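You operate a simulated robot arm through the tools that you are given. There is no shell and no other tool. Be economical: measure what you need, move in short steps, check, and stop when the job is done.

You are at the controls of a simulated two-armed robot. One attempt, no reset.

## Task
Hold the open tin on the side bench top steady with one hand and put the blue spring from the side bench top in it with the other.

The check looks at the end state, three seconds after you hand in, the way a careful person would. Anything else that was tipped, shoved, dropped, spilled or broken makes it a failure.

## Robot
Two 6-joint arms with two-finger parallel grippers on one trunk, on a base that drives. Base frame: it is fixed to the floor where the robot stands at the start and does not move with it; the origin is under the middle of the robot, x ahead of it, y to its left, z up; the surface under the hand at the start is at about z = 0.9. Readings come in m, rad, newtons and seconds.
The left shoulder is at the start at [0.06, 0.187, 1.197], the right one opposite. With the tool pointing down near the work surface each hand reaches from about 0.26 to 0.62 m from the robot's upright axis, wherever it stands, measured 20 degrees to its own side. Payload 1.57 kg a hand.
The tool frame of a hand sits at the grasp point between the pads (the TCP): z along the fingers, y along the line on which they close. The tips reach 0.03 m beyond it. Largest opening 0.11 m; finger width 0.024, thickness 0.012; the body of the gripper, 0.048 by 0.112 m, starts 0.078 m behind the TCP.
Orientation is that of the tool frame in the base frame, as a unit quaternion [x, y, z, w]. With the fingers straight down and closing along the base's y, the tool's x points along the base's -x, its y along +y and its z along -z.

## Interface
- The arms move only by the tool step_arm. It takes "left_motion", "right_motion" or both (then of equal length, played together; a hand with none holds still); each is a list of rows, each a list of 7 numbers: the shift along the base's x, y, z in m, then the turn, a rotation vector about the base's x, y, z in rad, then the closure in counts, from 0 (fully open) to 255 (shut). In form: [[dx, dy, dz, ax, ay, az, hand], ...]. A call has 1 to 8 rows; each row shifts and turns the commanded pose from where the row before left it. Each row takes 0.2 s and may step no farther than 0.05 m and 0.15 rad from the row before; otherwise, or with a gripper value out of range, the whole call is refused. Where a pose cannot be reached the arm comes as near as it can. A force on the tool above 40 N (or 10 N above the force at the start of the call, whichever is more), or a blocked arm, ends the call early, and 0.2 s more pass. Each finger travels about 0.153 m/s and halts on what it meets, pressing with about 40 N; the grip force reading is that of the motor and also rises with nothing between the fingers. The clock runs only during rows and for 0.2 s after the last one: add rows that do not move to give the fingers time. The reply holds the time, the measured pose of the TCP, the force on the tool along the base axes, the opening and the grip force, in the units named above and with some noise, with the torque about the TCP (base axes, N m) and any sound that the robot's microphone picked up.
- Cameras (640 x 400 px; columns grow to the right, rows downward): "scene" is now at [0.0179, 0.0071, 1.74]; the picture's right is [0.08, -1.00, 0.00], its down [-0.75, -0.06, -0.65] and it looks along [0.65, 0.05, -0.76] (base axes); focal length 283 px, centre (320, 200). "left" rides on the left gripper at [0.07, -0.016, -0.141] in its tool frame; the picture's right is [0.23, 0.97, 0.00], its down [-0.86, 0.20, -0.48] and it looks along [-0.47, 0.11, 0.88] (tool axes); focal length 222 px, centre (320, 200). "right" rides on the right gripper at [0.07, 0.016, -0.141] in its tool frame; the picture's right is [-0.23, 0.97, 0.00], its down [-0.86, -0.20, -0.48] and it looks along [-0.47, -0.11, 0.88] (tool axes); focal length 222 px, centre (320, 200). There is no depth. A picture from a camera that has moved, and an enlarged one, comes with that camera's place and axes in the base frame and with its lens.
- grab_frame(camera): a new picture of that camera. The clock stands still meanwhile.
- raise_lower(by): slides the trunk up (or, below 0, down) by that many m; the arms and the scene camera ride with it, the base frame stays. It gives what a move gives, with no picture.
- steer(legs): drives the robot by 1 to 6 legs, each [ahead, left, turn to the left] in m, m and rad, along the robot's own axes; the way and the turn of a leg run together, so that a leg with both is an arc; at most 1.5 m and 3.142 rad a leg. The arms and the cameras ride along, it lands a little off, and it stops where it bumps. It gives what a move gives.
- turn_head(pan, tilt): turns the head with the scene camera to pan (to the left, within 1.501 rad either way) and tilt (down, from -0.506 to 1.204), counted from straight ahead of the robot. It gives what a move gives.
- enlarge(camera, box): a new picture of the part [left, top, right, bottom] of that camera's present view, enlarged. The clock stands still meanwhile.
- finish_job(): hands the job in; it is judged then, once.

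Go step by step. Nothing tells you exact positions but the pictures and the camera data: compare them with the known pose of the tool, close in by small moves and look again before you grip or let go. The budget is 120 turns and 100 pictures, counting those below and the enlarged ones. Unless the task says otherwise, let go and move clear before handing in, and close with one line.

The tools are called after "Request:" as a command line: name --argument value ..., lists and objects as JSON in quotes. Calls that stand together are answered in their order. step_arm: Moves the arms, as the interface text tells. Its arguments: {"type":"object","properties":{"left_motion":{"type":"array","items":{"type":"array","items":{"type":"number"}}},"right_motion":{"type":"array","items":{"type":"array","items":{"type":"number"}}}},"required":[]} The other tools are called the same way: raise_lower (by) slides the trunk up or down; steer (legs) drives the base; turn_head (pan, tilt) turns the head that bears the scene camera; grab_frame (camera) takes a picture; enlarge (camera, box) takes an enlarged picture of a part of a camera's view; finish_job () hands the job in.

At the start:

```text
time_s: 0.0
left_tcp_pos: [0.319, 0.3172, 1.2131]
left_tool_rot: [0.0, 1.0, 0.0, 0.0]
left_force: [-0.1, -0.4, -0.2]
left_ft_torque: [0.01, 0.0, 0.02]
left_gripper_width: 0.1099
left_gripper_force: 0.0
right_tcp_pos: [0.4641, -0.0669, 1.2612]
right_tool_rot: [0.0, 1.0, 0.0, 0.0]
right_force: [0.1, -0.3, -0.2]
right_ft_torque: [-0.02, -0.02, 0.02]
right_gripper_width: 0.11
right_gripper_force: 0.0
trunk travel left (down, up): [-0.825, 0.165]
robot x, y, heading: [-0.0028, 0.0029, 0.003]
head pan, tilt: [0.079, 0.859]
```

scene: 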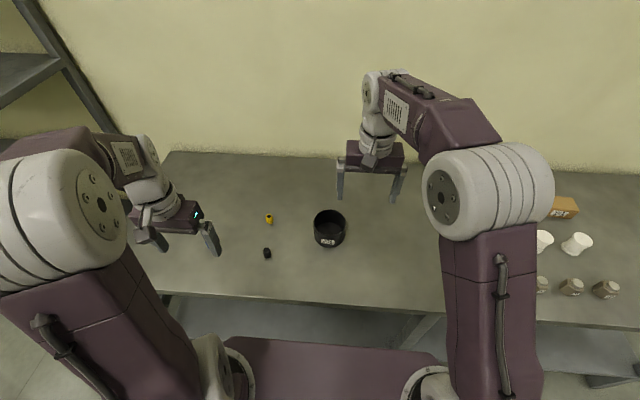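
right: 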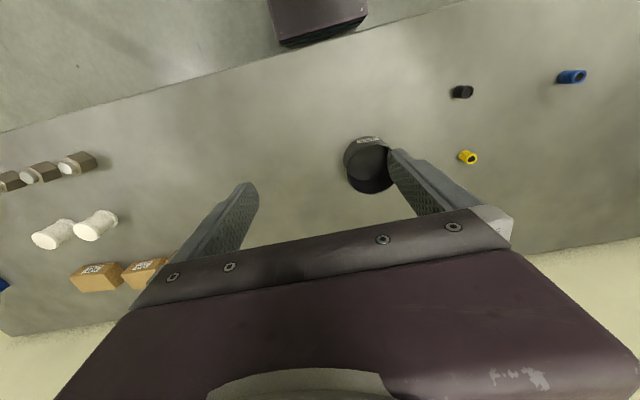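
left: 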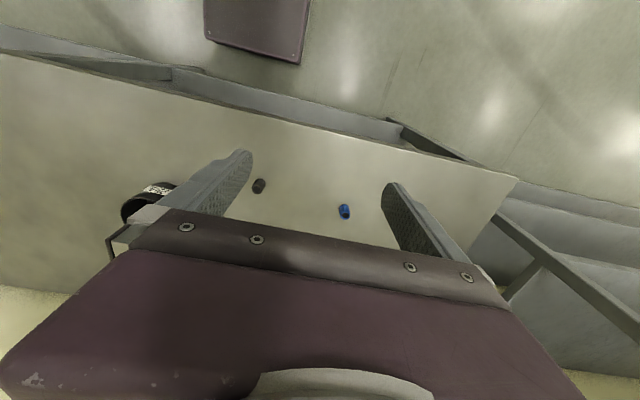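

The tin is near (0.58, 0.02) and a blue item near (0.50, 0.42), just out of the left hand's easy reach. I'll shift the robot left and slightly ahead, after a closer look.

Request:
enlarge --camera "left" --box '[230, 150, 390, 250]'

Request:
enlarge --camera "right" --box '[320, 50, 640, 250]'

Request:
steer --legs '[[0.04, 0.13, 0]]'

```text
4.00 times, centred on (310, 200) of left
camera zoom: at [0.2489, 0.3, 1.3549], right [-0.23, 0.97, 0.0], down [0.86, 0.2, 0.48], along [0.47, 0.11, -0.88], focal length 888 px, centre (360, 200)
```

zoom: 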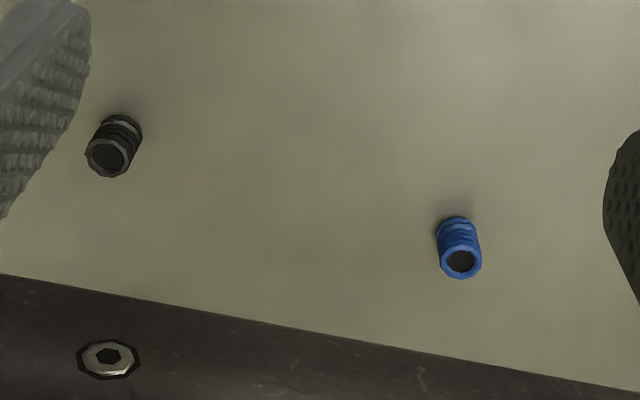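

```text
2.00 times, centred on (480, 150) of right
camera zoom: at [0.3935, -0.0502, 1.4016], right [0.23, 0.97, 0.0], down [0.86, -0.2, 0.48], along [0.47, -0.11, -0.88], focal length 444 px, centre (0, 300)
```

zoom: 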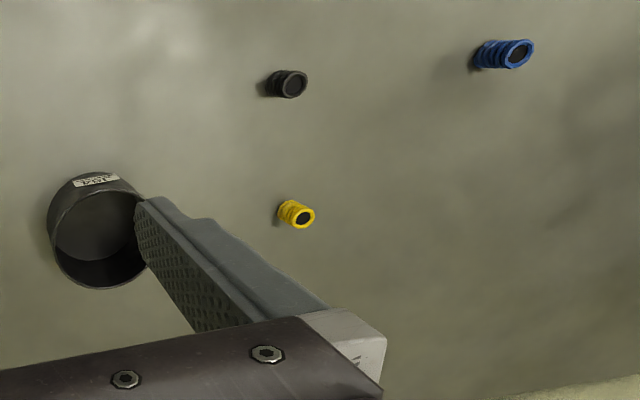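

```text
time_s: 1.3
left_tcp_pos: [0.3612, 0.4409, 1.2135]
left_tool_rot: [0.0, 1.0, 0.001, 0.0]
left_force: [0.5, -0.5, -0.1]
left_ft_torque: [0.01, -0.01, 0.02]
left_gripper_width: 0.1102
left_gripper_force: 0.1
right_tcp_pos: [0.5042, 0.0575, 1.2611]
right_tool_rot: [0.0, 1.0, 0.001, 0.0]
right_force: [-0.4, -0.6, -0.6]
right_ft_torque: [0.03, -0.02, 0.02]
right_gripper_width: 0.1098
right_gripper_force: 0.0
trunk travel left (down, up): [-0.825, 0.165]
robot x, y, heading: [0.0401, 0.1256, 0.002]
head pan, tilt: [0.079, 0.859]
```

The base moved fine. The spring stands upright at about (0.50, 0.416); now I need the tin's exact diameter and height.

Request:
enlarge --camera "right" --box '[240, 100, 400, 200]'

Request:
enlarge --camera "scene" --box '[200, 150, 440, 300]'

```text
4.00 times, centred on (320, 150) of right
camera zoom: at [0.4341, 0.0734, 1.4018], right [0.23, 0.97, 0.0], down [0.85, -0.2, 0.48], along [0.47, -0.11, -0.88], focal length 888 px, centre (320, 400)
```

zoom: 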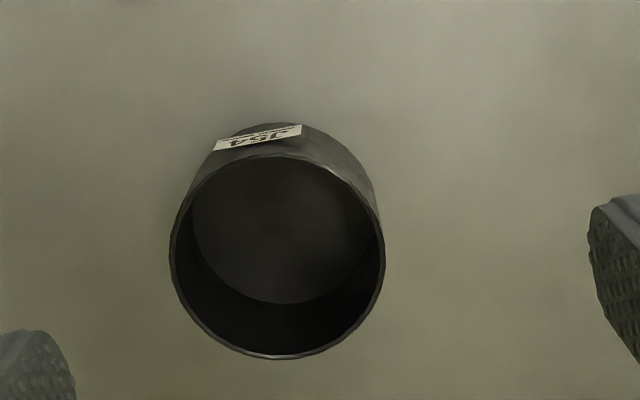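

```text
2.67 times, centred on (320, 225) of scene
camera zoom: at [0.0582, 0.13, 1.74], right [0.08, -1.0, 0.0], down [-0.75, -0.06, -0.65], along [0.65, 0.05, -0.76], focal length 754 px, centre (320, 133)
```

zoom: 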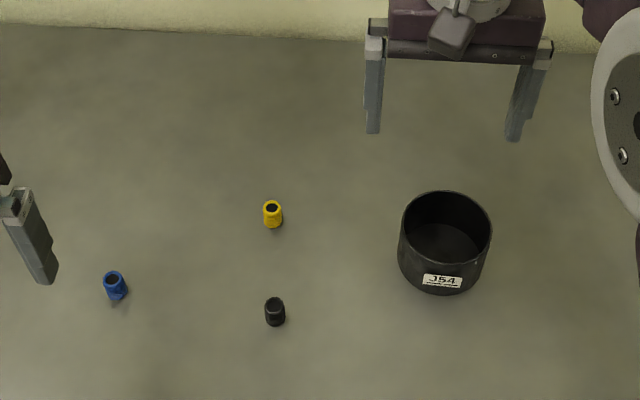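

The tin is about 0.108 m across (centre ≈ (0.582, 0.018), rim z ≈ 0.97), too wide to grip across, so the right hand will pinch its right wall. I'll move the right hand above that wall and the left hand above the spring.

Request:
step_arm --right_motion '[[0.0156, -0.0184, -0.042, 0, 0, 0, 0], [0.0156, -0.0184, -0.042, 0, 0, 0, 0], [0.0156, -0.0184, -0.042, 0, 0, 0, 0], [0.0156, -0.0184, -0.042, 0, 0, 0, 0], [0.0156, -0.0184, -0.042, 0, 0, 0, 0]]' --left_motion '[[0.0278, -0.005, -0.0327, 0, 0, 0, 0], [0.0278, -0.005, -0.0327, 0, 0, 0, 0], [0.0278, -0.005, -0.0327, 0, 0, 0, 0], [0.0278, -0.005, -0.0327, 0, 0, 0, 0], [0.0278, -0.005, -0.0327, 0, 0, 0, 0]]'

Request:
grab_frame --camera "right"

Request:
grab_frame --camera "left"

Request:
grab_frame --camera "scene"

```text
time_s: 2.5
left_tcp_pos: [0.5028, 0.4165, 1.0485]
left_tool_rot: [0.0, 1.0, 0.001, -0.001]
left_force: [1.1, 0.4, 0.3]
left_ft_torque: [0.03, 0.07, 0.0]
left_gripper_width: 0.1099
left_gripper_force: 0.1
right_tcp_pos: [0.5853, -0.0361, 1.0443]
right_tool_rot: [-0.001, 1.0, 0.0, -0.001]
right_force: [-0.3, 0.1, -0.3]
right_ft_torque: [0.01, 0.02, -0.03]
right_gripper_width: 0.11
right_gripper_force: 0.0
trunk travel left (down, up): [-0.825, 0.165]
robot x, y, heading: [0.0451, 0.1267, 0.002]
head pan, tilt: [0.079, 0.859]
```

```text
92 pictures are left
camera right: at [0.5145, -0.0186, 1.1847], right [0.23, 0.97, 0.0], down [0.86, -0.2, 0.48], along [0.46, -0.11, -0.88], focal length 222 px, centre (320, 200)
```

right: 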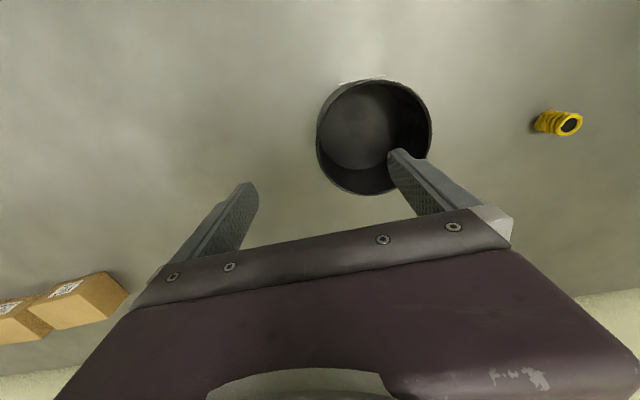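

```text
91 pictures are left
camera left: at [0.4311, 0.3987, 1.1907], right [-0.23, 0.97, 0.0], down [0.86, 0.2, 0.48], along [0.46, 0.11, -0.88], focal length 222 px, centre (320, 200)
```

left: 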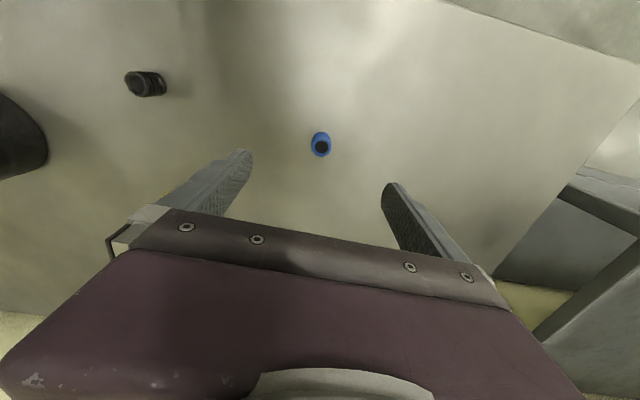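

```text
90 pictures are left
camera scene: at [0.0642, 0.1317, 1.7401], right [0.08, -1.0, 0.0], down [-0.76, -0.06, -0.65], along [0.65, 0.05, -0.76], focal length 283 px, centre (320, 200)
```

scene: 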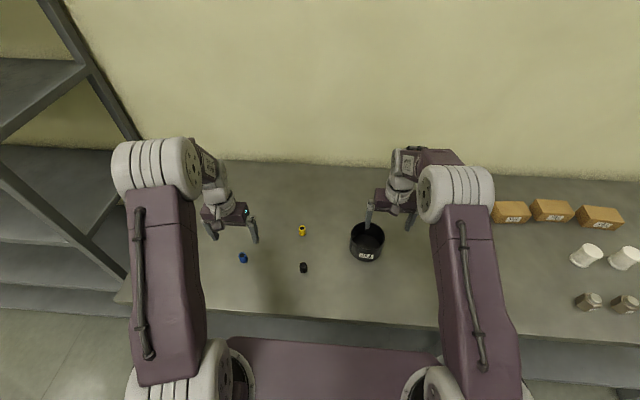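

Both hands are lined up within a few millimetres. I'll correct, lower the right hand so that it straddles the tin wall, lower the left part-way, and check.

Request:
step_arm --right_motion '[[-0.007, 0.0015, -0.017, 0, 0, 0, 0], [0, 0, -0.017, 0, 0, 0, 0], [0, 0, -0.017, 0, 0, 0, 0], [0, 0, -0.015, 0, 0, 0, 0]]' --left_motion '[[-0.007, -0.001, -0.015, 0, 0, 0, 0], [0, 0, -0.015, 0, 0, 0, 0], [0, 0, -0.015, 0, 0, 0, 0], [0, 0, -0.015, 0, 0, 0, 0]]'

Request:
grab_frame --camera "right"

Request:
grab_frame --camera "left"

Request:
enlarge --camera "scene" --box '[180, 150, 440, 300]'

```text
time_s: 3.5
left_tcp_pos: [0.4918, 0.4176, 0.9896]
left_tool_rot: [0.0, 1.0, 0.0, 0.0]
left_force: [0.3, 0.4, 0.4]
left_ft_torque: [0.0, 0.0, 0.0]
left_gripper_width: 0.1101
left_gripper_force: 0.0
right_tcp_pos: [0.5747, -0.0284, 0.9844]
right_tool_rot: [0.0, 1.0, -0.002, -0.001]
right_force: [0.3, -0.2, 0.2]
right_ft_torque: [0.01, 0.01, 0.0]
right_gripper_width: 0.1102
right_gripper_force: 0.0
trunk travel left (down, up): [-0.825, 0.165]
robot x, y, heading: [0.0381, 0.1224, -0.001]
head pan, tilt: [0.079, 0.859]
```

```text
89 pictures are left
camera right: at [0.506, -0.0139, 1.1251], right [0.23, 0.97, 0.0], down [0.85, -0.2, 0.48], along [0.47, -0.11, -0.88], focal length 222 px, centre (320, 200)
```

right: 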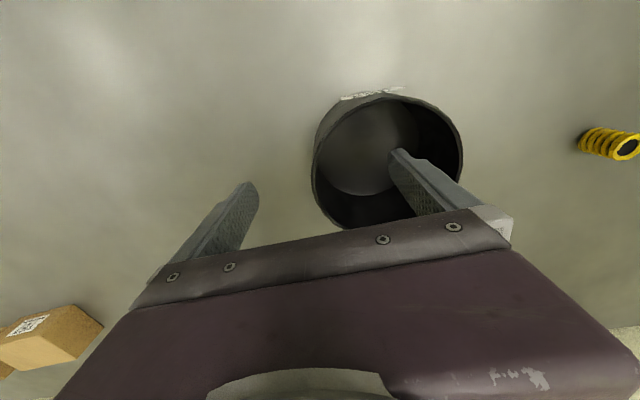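

```text
88 pictures are left
camera left: at [0.4209, 0.4006, 1.1315], right [-0.23, 0.97, 0.0], down [0.85, 0.2, 0.48], along [0.47, 0.11, -0.88], focal length 222 px, centre (320, 200)
```

left: 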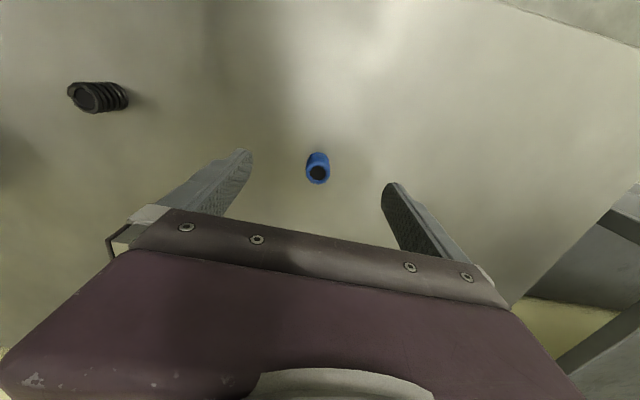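

```text
2.46 times, centred on (310, 225) of scene
camera zoom: at [0.0595, 0.1333, 1.7401], right [0.08, -1.0, 0.0], down [-0.76, -0.06, -0.65], along [0.65, 0.05, -0.76], focal length 696 px, centre (345, 138)
```

zoom: 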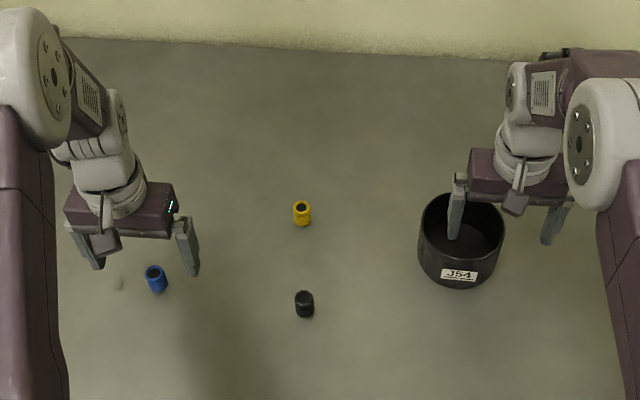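

The right fingers straddle the wall within about 2 mm. I'll fine-adjust, lower to rim level, close gently in stages, and lower the left around the spring.

Request:
step_arm --right_motion '[[-0.004, -0.0015, -0.006, 0, 0, 0, 0], [0, 0, -0.006, 0, 0, 0, 0], [0, 0, 0, 0, 0, 0, 0], [0, 0, 0, 0, 0, 0, 0]]' --left_motion '[[0.005, 0, -0.013, 0, 0, 0, 0], [0, 0, -0.013, 0, 0, 0, 0], [0, 0, -0.012, 0, 0, 0, 0], [0, 0, -0.008, 0, 0, 0, 0]]'

Request:
grab_frame --camera "right"

Request:
grab_frame --camera "left"

```text
time_s: 4.5
left_tcp_pos: [0.5001, 0.4186, 0.9441]
left_tool_rot: [0.0, 1.0, 0.0, 0.0]
left_force: [0.5, -0.4, -0.5]
left_ft_torque: [0.01, 0.03, -0.01]
left_gripper_width: 0.1098
left_gripper_force: 0.1
right_tcp_pos: [0.5722, -0.0329, 0.9728]
right_tool_rot: [0.0, 1.0, 0.0, -0.001]
right_force: [-0.6, 0.0, -0.5]
right_ft_torque: [-0.05, -0.03, 0.01]
right_gripper_width: 0.11
right_gripper_force: 0.1
trunk travel left (down, up): [-0.825, 0.165]
robot x, y, heading: [0.0419, 0.1277, -0.001]
head pan, tilt: [0.079, 0.859]
```

```text
86 pictures are left
camera right: at [0.5018, -0.0158, 1.1133], right [0.23, 0.97, 0.0], down [0.86, -0.2, 0.48], along [0.47, -0.11, -0.88], focal length 222 px, centre (320, 200)
```

right: 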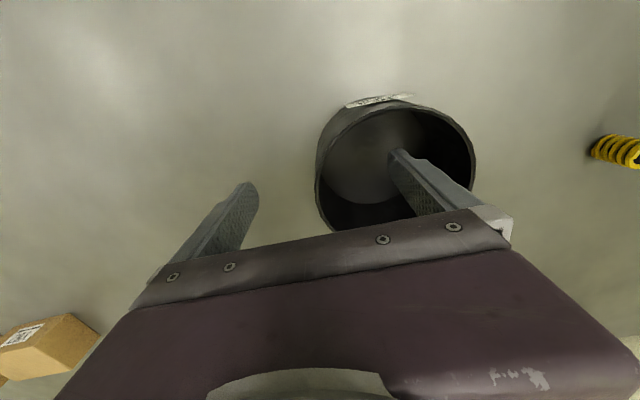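

```text
85 pictures are left
camera left: at [0.4278, 0.4007, 1.0862], right [-0.23, 0.97, 0.0], down [0.86, 0.2, 0.48], along [0.47, 0.11, -0.88], focal length 222 px, centre (320, 200)
```

left: 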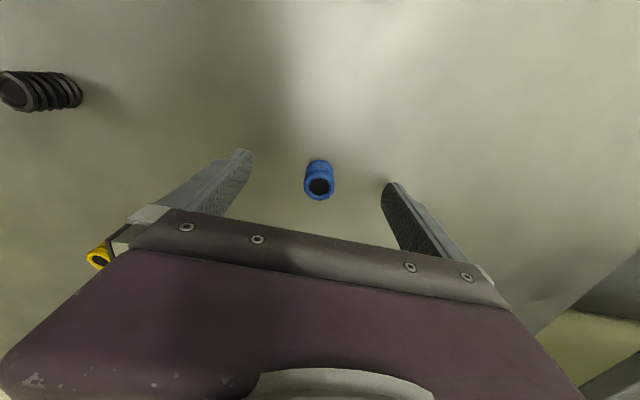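

Both pinches look centred: the wall sits midway between the right fingers and the spring midway between the left ones. I'm closing both in stages.

Request:
step_arm --right_motion '[[0, 0, 0, 0, 0, 0, 100], [0, 0, 0, 0, 0, 0, 180], [0, 0, 0, 0, 0, 0, 225], [0, 0, 0, 0, 0, 0, 255], [0, 0, 0, 0, 0, 0, 255]]' --left_motion '[[0, 0, -0.004, 0, 0, 0, 0], [0, 0, 0, 0, 0, 0, 100], [0, 0, 0, 0, 0, 0, 180], [0, 0, 0, 0, 0, 0, 220], [0, 0, 0, 0, 0, 0, 255]]'

Request:
grab_frame --camera "right"

Request:
grab_frame --camera "left"

Request:
enlarge --camera "scene" --box '[180, 150, 440, 300]'

```text
time_s: 5.7
left_tcp_pos: [0.4975, 0.418, 0.94]
left_tool_rot: [0.0, 1.0, 0.0, -0.001]
left_force: [0.0, 0.0, 1.2]
left_ft_torque: [0.04, 0.0, 0.01]
left_gripper_width: 0.0226
left_gripper_force: 35.4
right_tcp_pos: [0.5713, -0.0326, 0.9729]
right_tool_rot: [0.0, 1.0, 0.0, 0.0]
right_force: [-0.9, 0.9, 0.0]
right_ft_torque: [0.04, 0.0, 0.06]
right_gripper_width: 0.0043
right_gripper_force: 24.8
trunk travel left (down, up): [-0.825, 0.165]
robot x, y, heading: [0.0441, 0.1284, -0.0]
head pan, tilt: [0.079, 0.859]
```

```text
84 pictures are left
camera right: at [0.5016, -0.0158, 1.1134], right [0.23, 0.97, 0.0], down [0.86, -0.2, 0.48], along [0.47, -0.11, -0.88], focal length 222 px, centre (320, 200)
```

right: 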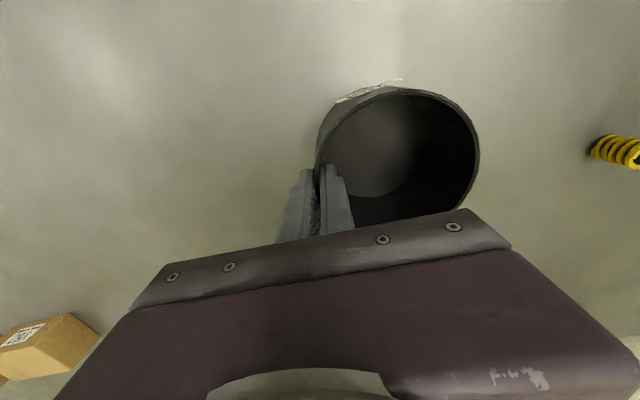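

```text
83 pictures are left
camera left: at [0.4272, 0.4004, 1.0824], right [-0.23, 0.97, 0.0], down [0.86, 0.2, 0.48], along [0.47, 0.11, -0.88], focal length 222 px, centre (320, 200)
```

left: 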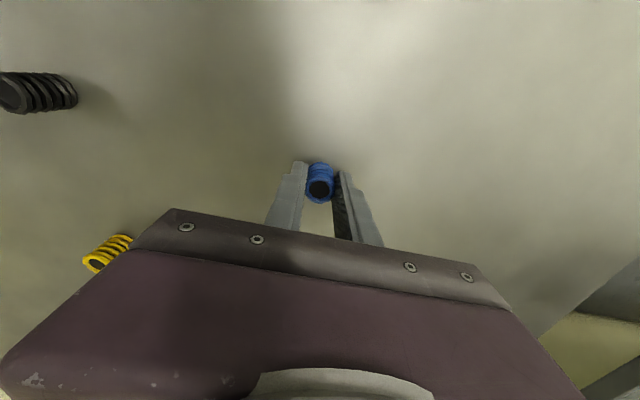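

```text
2.46 times, centred on (310, 225) of scene
camera zoom: at [0.0592, 0.1332, 1.74], right [0.08, -1.0, 0.0], down [-0.75, -0.06, -0.65], along [0.65, 0.05, -0.76], focal length 696 px, centre (345, 138)
```

zoom: 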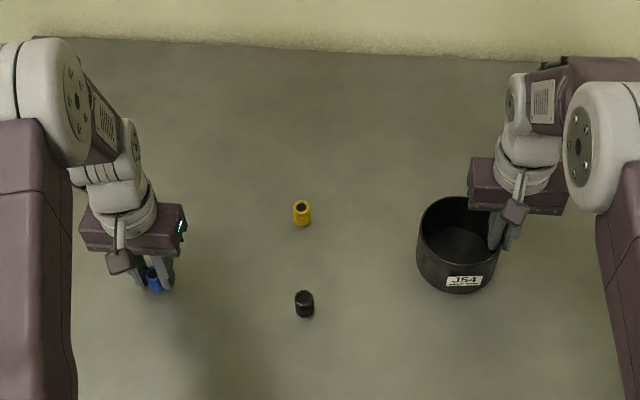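

Both grips are set: tin wall 4 mm, spring 22.6 mm. The tin stayed put, so now I'll lift the spring and start carrying it while leaning the left hand outward to clear the right gripper.

Request:
step_arm --left_motion '[[0, 0, 0.02, 0, 0, 0, 255], [0, 0, 0.045, 0, 0, 0, 255], [0, 0, 0.045, 0, 0, 0, 255], [0, 0, 0.045, 0, 0, 0, 255], [0.012, -0.04, 0, -0.1, 0, 0, 255], [0.012, -0.04, 0, -0.1, 0, 0, 255], [0.012, -0.04, 0, -0.1, 0, 0, 255], [0.012, -0.04, 0, -0.1, 0, 0, 255]]'

Request:
grab_frame --camera "left"

Request:
grab_frame --camera "scene"

```text
time_s: 7.5
left_tcp_pos: [0.5479, 0.2538, 1.096]
left_tool_rot: [-0.001, 0.98, -0.199, 0.0]
left_force: [0.9, 0.6, -0.8]
left_ft_torque: [0.02, -0.01, -0.02]
left_gripper_width: 0.0227
left_gripper_force: 35.5
right_tcp_pos: [0.571, -0.0325, 0.9722]
right_tool_rot: [0.0, 1.0, 0.0, 0.0]
right_force: [0.6, -0.2, 0.7]
right_ft_torque: [-0.14, 0.04, 0.01]
right_gripper_width: 0.0043
right_gripper_force: 24.2
trunk travel left (down, up): [-0.825, 0.165]
robot x, y, heading: [0.0389, 0.1257, -0.003]
head pan, tilt: [0.079, 0.859]
```

```text
81 pictures are left
camera left: at [0.4762, 0.2931, 1.2331], right [-0.23, 0.9, -0.38], down [0.86, 0.37, 0.36], along [0.47, -0.24, -0.85], focal length 222 px, centre (320, 200)
```

left: 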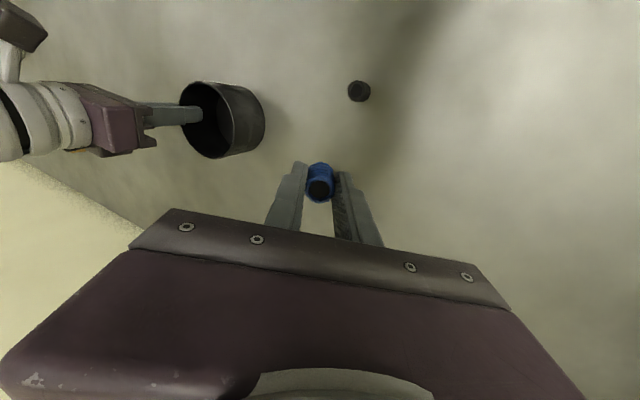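

```text
80 pictures are left
camera scene: at [0.0594, 0.1325, 1.7401], right [0.08, -1.0, 0.0], down [-0.76, -0.06, -0.65], along [0.65, 0.05, -0.76], focal length 283 px, centre (320, 200)
```

scene: 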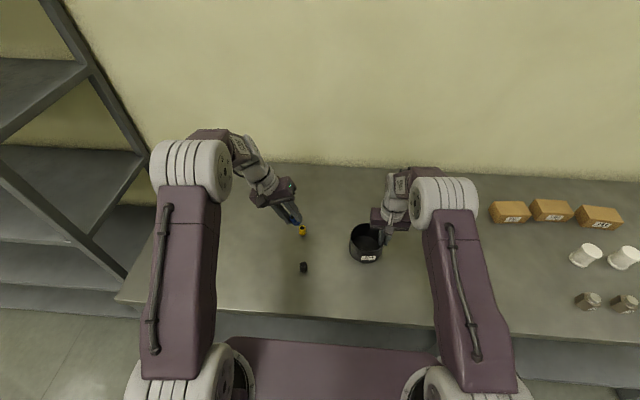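

The spring is held securely and the tin is undisturbed. I'll bring the left hand over the free left half of the tin, still above the rim.

Request:
step_arm --left_motion '[[0.0034, -0.038, -0.005, -0.04, 0, 0, 255], [0.0034, -0.038, -0.005, -0.04, 0, 0, 255], [0.0034, -0.038, -0.005, -0.04, 0, 0, 255], [0.0034, -0.036, -0.005, -0.04, 0, 0, 255], [0.0034, -0.036, -0.005, -0.04, 0, 0, 255]]'

Request:
grab_frame --camera "left"

Request:
grab_frame --camera "right"

Request:
enlarge --camera "scene" --box '[280, 150, 440, 250]'

```text
time_s: 8.7
left_tcp_pos: [0.5632, 0.0705, 1.0706]
left_tool_rot: [-0.001, 0.955, -0.297, 0.0]
left_force: [-0.7, -0.5, -0.2]
left_ft_torque: [0.03, -0.02, 0.0]
left_gripper_width: 0.0227
left_gripper_force: 35.5
right_tcp_pos: [0.5712, -0.032, 0.9725]
right_tool_rot: [0.0, 1.0, 0.0, 0.0]
right_force: [0.8, -0.3, 1.1]
right_ft_torque: [-0.1, 0.01, 0.0]
right_gripper_width: 0.0047
right_gripper_force: 24.6
trunk travel left (down, up): [-0.825, 0.165]
robot x, y, heading: [0.0448, 0.1268, 0.004]
head pan, tilt: [0.079, 0.859]
```

```text
79 pictures are left
camera left: at [0.4916, 0.1364, 1.1966], right [-0.23, 0.8, -0.55], down [0.85, 0.44, 0.28], along [0.47, -0.41, -0.79], focal length 222 px, centre (320, 200)
```

left: 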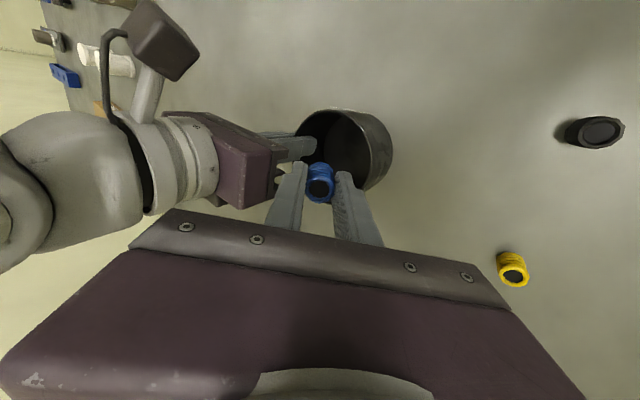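

```text
78 pictures are left
camera right: at [0.5017, -0.0163, 1.1134], right [0.23, 0.97, 0.0], down [0.86, -0.2, 0.48], along [0.47, -0.11, -0.88], focal length 222 px, centre (320, 200)
```

right: 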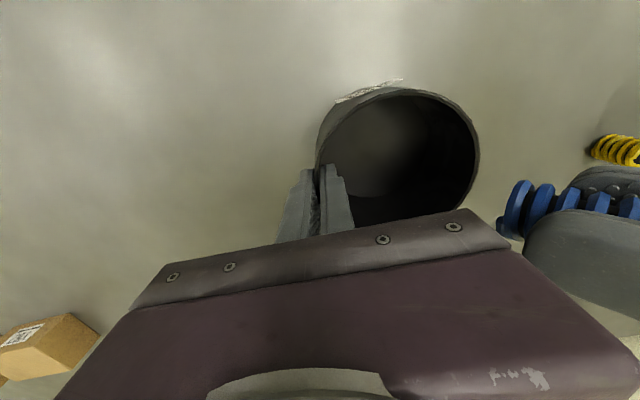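

```text
4.00 times, centred on (360, 200) of scene
camera zoom: at [0.0593, 0.1323, 1.7401], right [0.08, -1.0, 0.0], down [-0.75, -0.06, -0.65], along [0.65, 0.05, -0.76], focal length 1131 px, centre (160, 200)
```

zoom: 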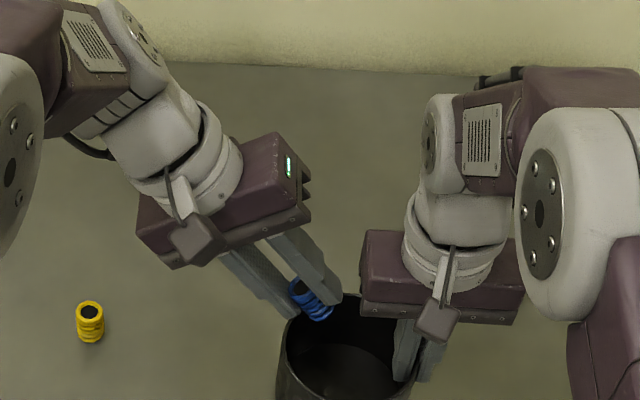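

The spring is just left of the tin rim, clear of the right gripper. I'll descend, then shift inward so it hangs over the opening.

Request:
step_arm --left_motion '[[0.002, 0, -0.025, 0, 0, 0, 255], [0.002, 0, -0.022, 0, 0, 0, 255], [0, -0.013, 0, 0, 0, 0, 255], [0, -0.012, -0.005, 0, 0, 0, 255], [0, 0, -0.012, 0, 0, 0, 255], [0, 0, 0, 0, 0, 0, 255]]'

Request:
grab_frame --camera "left"

Request:
grab_frame --camera "right"

Request:
enlarge --camera "scene" --box '[290, 190, 434, 280]'

```text
time_s: 10.1
left_tcp_pos: [0.5676, 0.0474, 1.0049]
left_tool_rot: [0.0, 0.955, -0.296, 0.0]
left_force: [0.3, 0.4, -0.1]
left_ft_torque: [0.02, -0.02, 0.02]
left_gripper_width: 0.0228
left_gripper_force: 35.6
right_tcp_pos: [0.5711, -0.0324, 0.9722]
right_tool_rot: [0.001, 1.0, -0.001, 0.0]
right_force: [-0.5, 0.0, 0.9]
right_ft_torque: [-0.02, 0.08, 0.02]
right_gripper_width: 0.0045
right_gripper_force: 25.0
trunk travel left (down, up): [-0.825, 0.165]
robot x, y, heading: [0.0389, 0.1266, 0.003]
head pan, tilt: [0.079, 0.859]
```

```text
76 pictures are left
camera left: at [0.4972, 0.1125, 1.1319], right [-0.23, 0.8, -0.55], down [0.85, 0.44, 0.28], along [0.47, -0.41, -0.79], focal length 222 px, centre (320, 200)
```

left: 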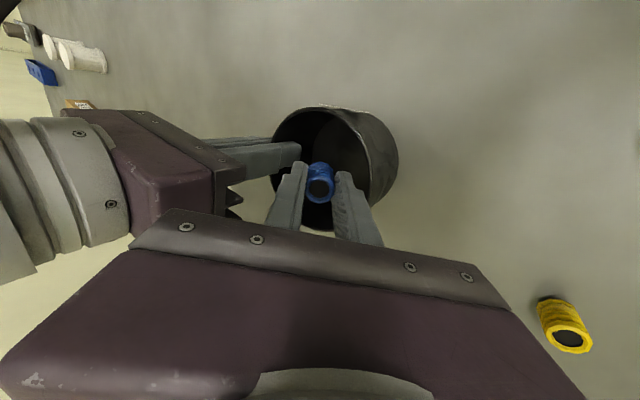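

```text
75 pictures are left
camera right: at [0.5017, -0.016, 1.1134], right [0.23, 0.97, 0.0], down [0.86, -0.2, 0.48], along [0.47, -0.11, -0.88], focal length 222 px, centre (320, 200)
```

right: 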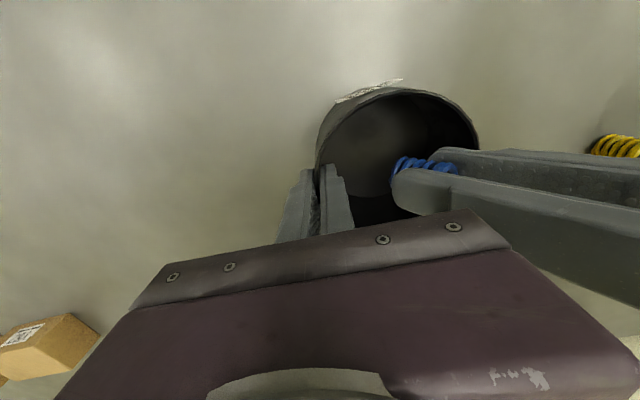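

```text
4.44 times, centred on (362, 235) of scene
camera zoom: at [0.0593, 0.133, 1.74], right [0.08, -1.0, 0.0], down [-0.75, -0.06, -0.65], along [0.65, 0.05, -0.76], focal length 1256 px, centre (133, 44)
```

zoom: 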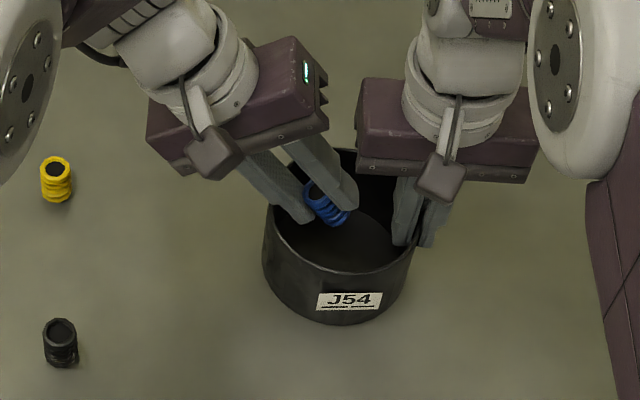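

The spring hangs right over the tin's opening with all fingers clear. I'll ease it slightly down and inward, then open just enough to let it drop.

Request:
step_arm --left_motion '[[0, -0.004, -0.008, 0, 0, 0, 255], [0, 0, 0, 0, 0, 0, 180], [0, 0, 0, 0, 0, 0, 150], [0, 0, 0, 0, 0, 0, 150], [0, 0, 0, 0, 0, 0, 150]]'

Request:
grab_frame --camera "right"

Request:
enlarge --camera "scene" --box '[290, 190, 434, 280]'

```text
time_s: 11.3
left_tcp_pos: [0.5682, 0.041, 0.998]
left_tool_rot: [0.0, 0.955, -0.296, 0.0]
left_force: [0.3, 0.4, 0.3]
left_ft_torque: [0.01, 0.0, 0.01]
left_gripper_width: 0.0452
left_gripper_force: 0.1
right_tcp_pos: [0.571, -0.0329, 0.9729]
right_tool_rot: [0.0, 1.0, -0.001, 0.0]
right_force: [-0.1, -0.1, 0.0]
right_ft_torque: [0.03, 0.02, 0.0]
right_gripper_width: 0.0041
right_gripper_force: 25.0
trunk travel left (down, up): [-0.825, 0.165]
robot x, y, heading: [0.0409, 0.1243, -0.003]
head pan, tilt: [0.079, 0.859]
```

```text
73 pictures are left
camera right: at [0.5017, -0.016, 1.1134], right [0.23, 0.97, 0.0], down [0.86, -0.2, 0.48], along [0.47, -0.11, -0.88], focal length 222 px, centre (320, 200)
```

right: 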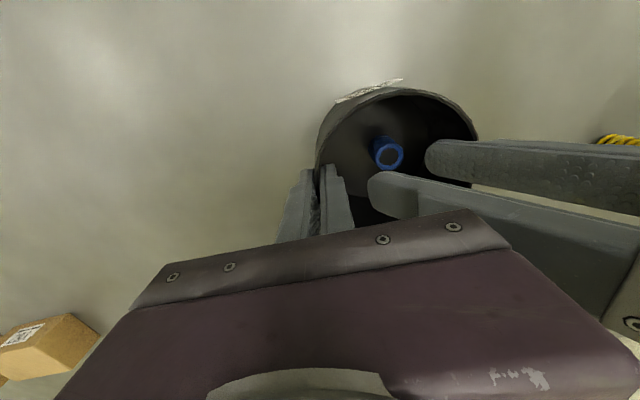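

```text
4.44 times, centred on (362, 235) of scene
camera zoom: at [0.0593, 0.133, 1.74], right [0.08, -1.0, 0.0], down [-0.75, -0.06, -0.65], along [0.65, 0.05, -0.76], focal length 1256 px, centre (133, 44)
```

zoom: 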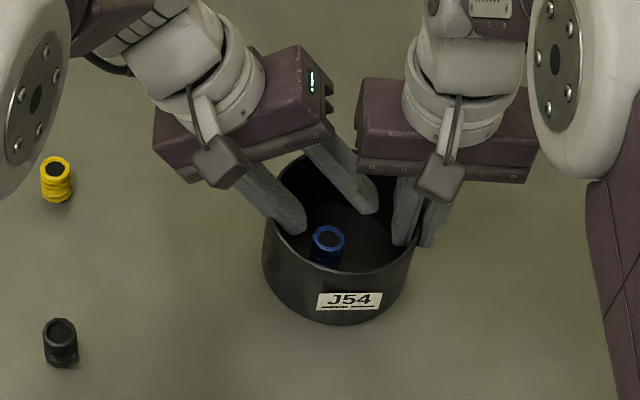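

The spring is standing inside the tin. I'll withdraw the left hand along its own finger axis, then away to the left.

Request:
step_arm --left_motion '[[0, 0.0113, 0.0165, 0, 0, 0, 150], [0, 0.0226, 0.033, 0, 0, 0, 150], [0, 0.0226, 0.033, 0, 0, 0, 150], [0, 0.0226, 0.033, 0, 0, 0, 150], [0, 0.045, 0.01, 0, 0, 0, 150], [0, 0.045, 0, 0, 0, 0, 150], [0, 0.045, 0, 0, 0, 0, 150]]'

Request:
grab_frame --camera "right"

```text
time_s: 12.9
left_tcp_pos: [0.5675, 0.2588, 1.1222]
left_tool_rot: [0.0, 0.955, -0.296, 0.0]
left_force: [-0.4, 0.4, -0.6]
left_ft_torque: [0.01, -0.01, -0.03]
left_gripper_width: 0.0454
left_gripper_force: 0.1
right_tcp_pos: [0.5719, -0.0307, 0.9723]
right_tool_rot: [0.0, 1.0, 0.0, -0.001]
right_force: [-1.0, 0.5, 0.1]
right_ft_torque: [0.07, 0.01, 0.04]
right_gripper_width: 0.0044
right_gripper_force: 24.8
trunk travel left (down, up): [-0.825, 0.165]
robot x, y, heading: [0.0404, 0.1263, -0.004]
head pan, tilt: [0.079, 0.859]
```

```text
71 pictures are left
camera right: at [0.5017, -0.015, 1.1135], right [0.23, 0.97, 0.0], down [0.86, -0.2, 0.48], along [0.47, -0.11, -0.88], focal length 222 px, centre (320, 200)
```

right: 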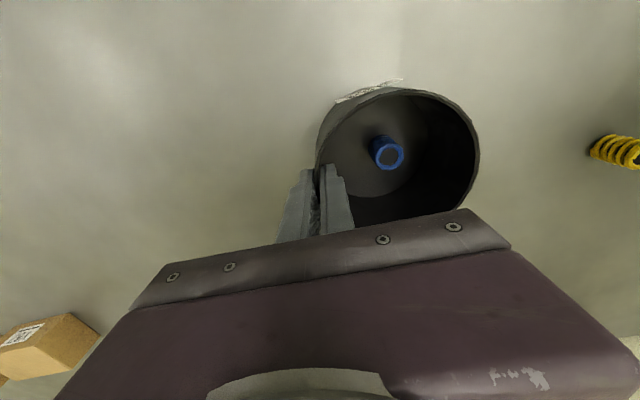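

The left hand is clear. Now I'll open the right hand a little and lift it straight up off the tin.

Request:
step_arm --right_motion '[[0, 0, 0, 0, 0, 0, 220], [0, 0, 0, 0, 0, 0, 180], [0, 0, 0, 0, 0, 0, 180], [0, 0, 0.015, 0, 0, 0, 180], [0, 0, 0.03, 0, 0, 0, 180], [0, 0, 0.04, 0, 0, 0, 180], [0, 0, 0.045, 0, 0, 0, 180], [0, -0.03, 0.03, 0, 0, 0, 180]]'

Request:
grab_frame --camera "scene"

Request:
enlarge --camera "scene" --box '[290, 190, 434, 280]'

```text
time_s: 14.7
left_tcp_pos: [0.5677, 0.2555, 1.1226]
left_tool_rot: [0.0, 0.955, -0.295, 0.0]
left_force: [-0.3, -1.1, 0.2]
left_ft_torque: [0.04, -0.01, -0.02]
left_gripper_width: 0.0456
left_gripper_force: 0.1
right_tcp_pos: [0.5719, -0.063, 1.1337]
right_tool_rot: [0.0, 1.0, 0.001, -0.001]
right_force: [-1.1, -0.7, 0.7]
right_ft_torque: [0.02, -0.02, -0.01]
right_gripper_width: 0.0324
right_gripper_force: 0.0
trunk travel left (down, up): [-0.825, 0.165]
robot x, y, heading: [0.0432, 0.1261, -0.0]
head pan, tilt: [0.079, 0.859]
```

```text
70 pictures are left
camera scene: at [0.0587, 0.1313, 1.74], right [0.08, -1.0, 0.0], down [-0.75, -0.06, -0.65], along [0.65, 0.05, -0.76], focal length 283 px, centre (320, 200)
```

scene: 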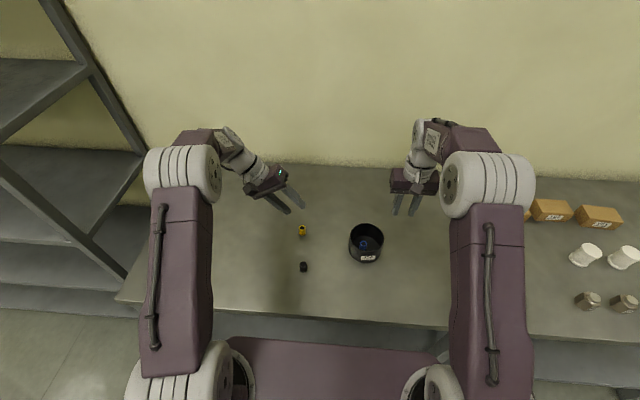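

```text
4.44 times, centred on (362, 235) of scene
camera zoom: at [0.0587, 0.1313, 1.74], right [0.08, -1.0, 0.0], down [-0.75, -0.06, -0.65], along [0.65, 0.05, -0.76], focal length 1256 px, centre (133, 44)
```

zoom: 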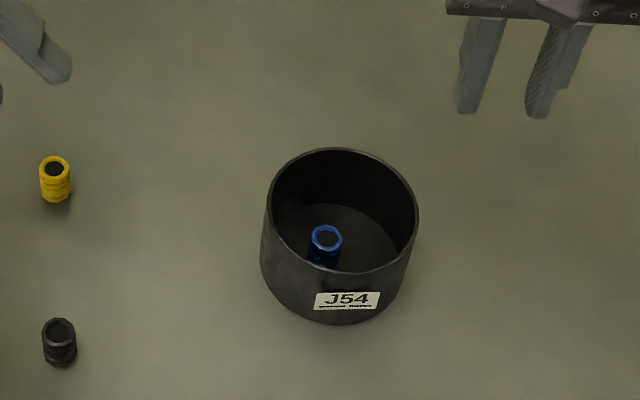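

The tin is upright with the blue spring standing in it, both hands are clear, and everything else is where it was. I'm handing in.

Request:
finish_job

```text
The job is handed in.
```

The blue spring is in the tin. The right hand held the tin steady during the drop, and both hands had let go and moved clear before I handed in.
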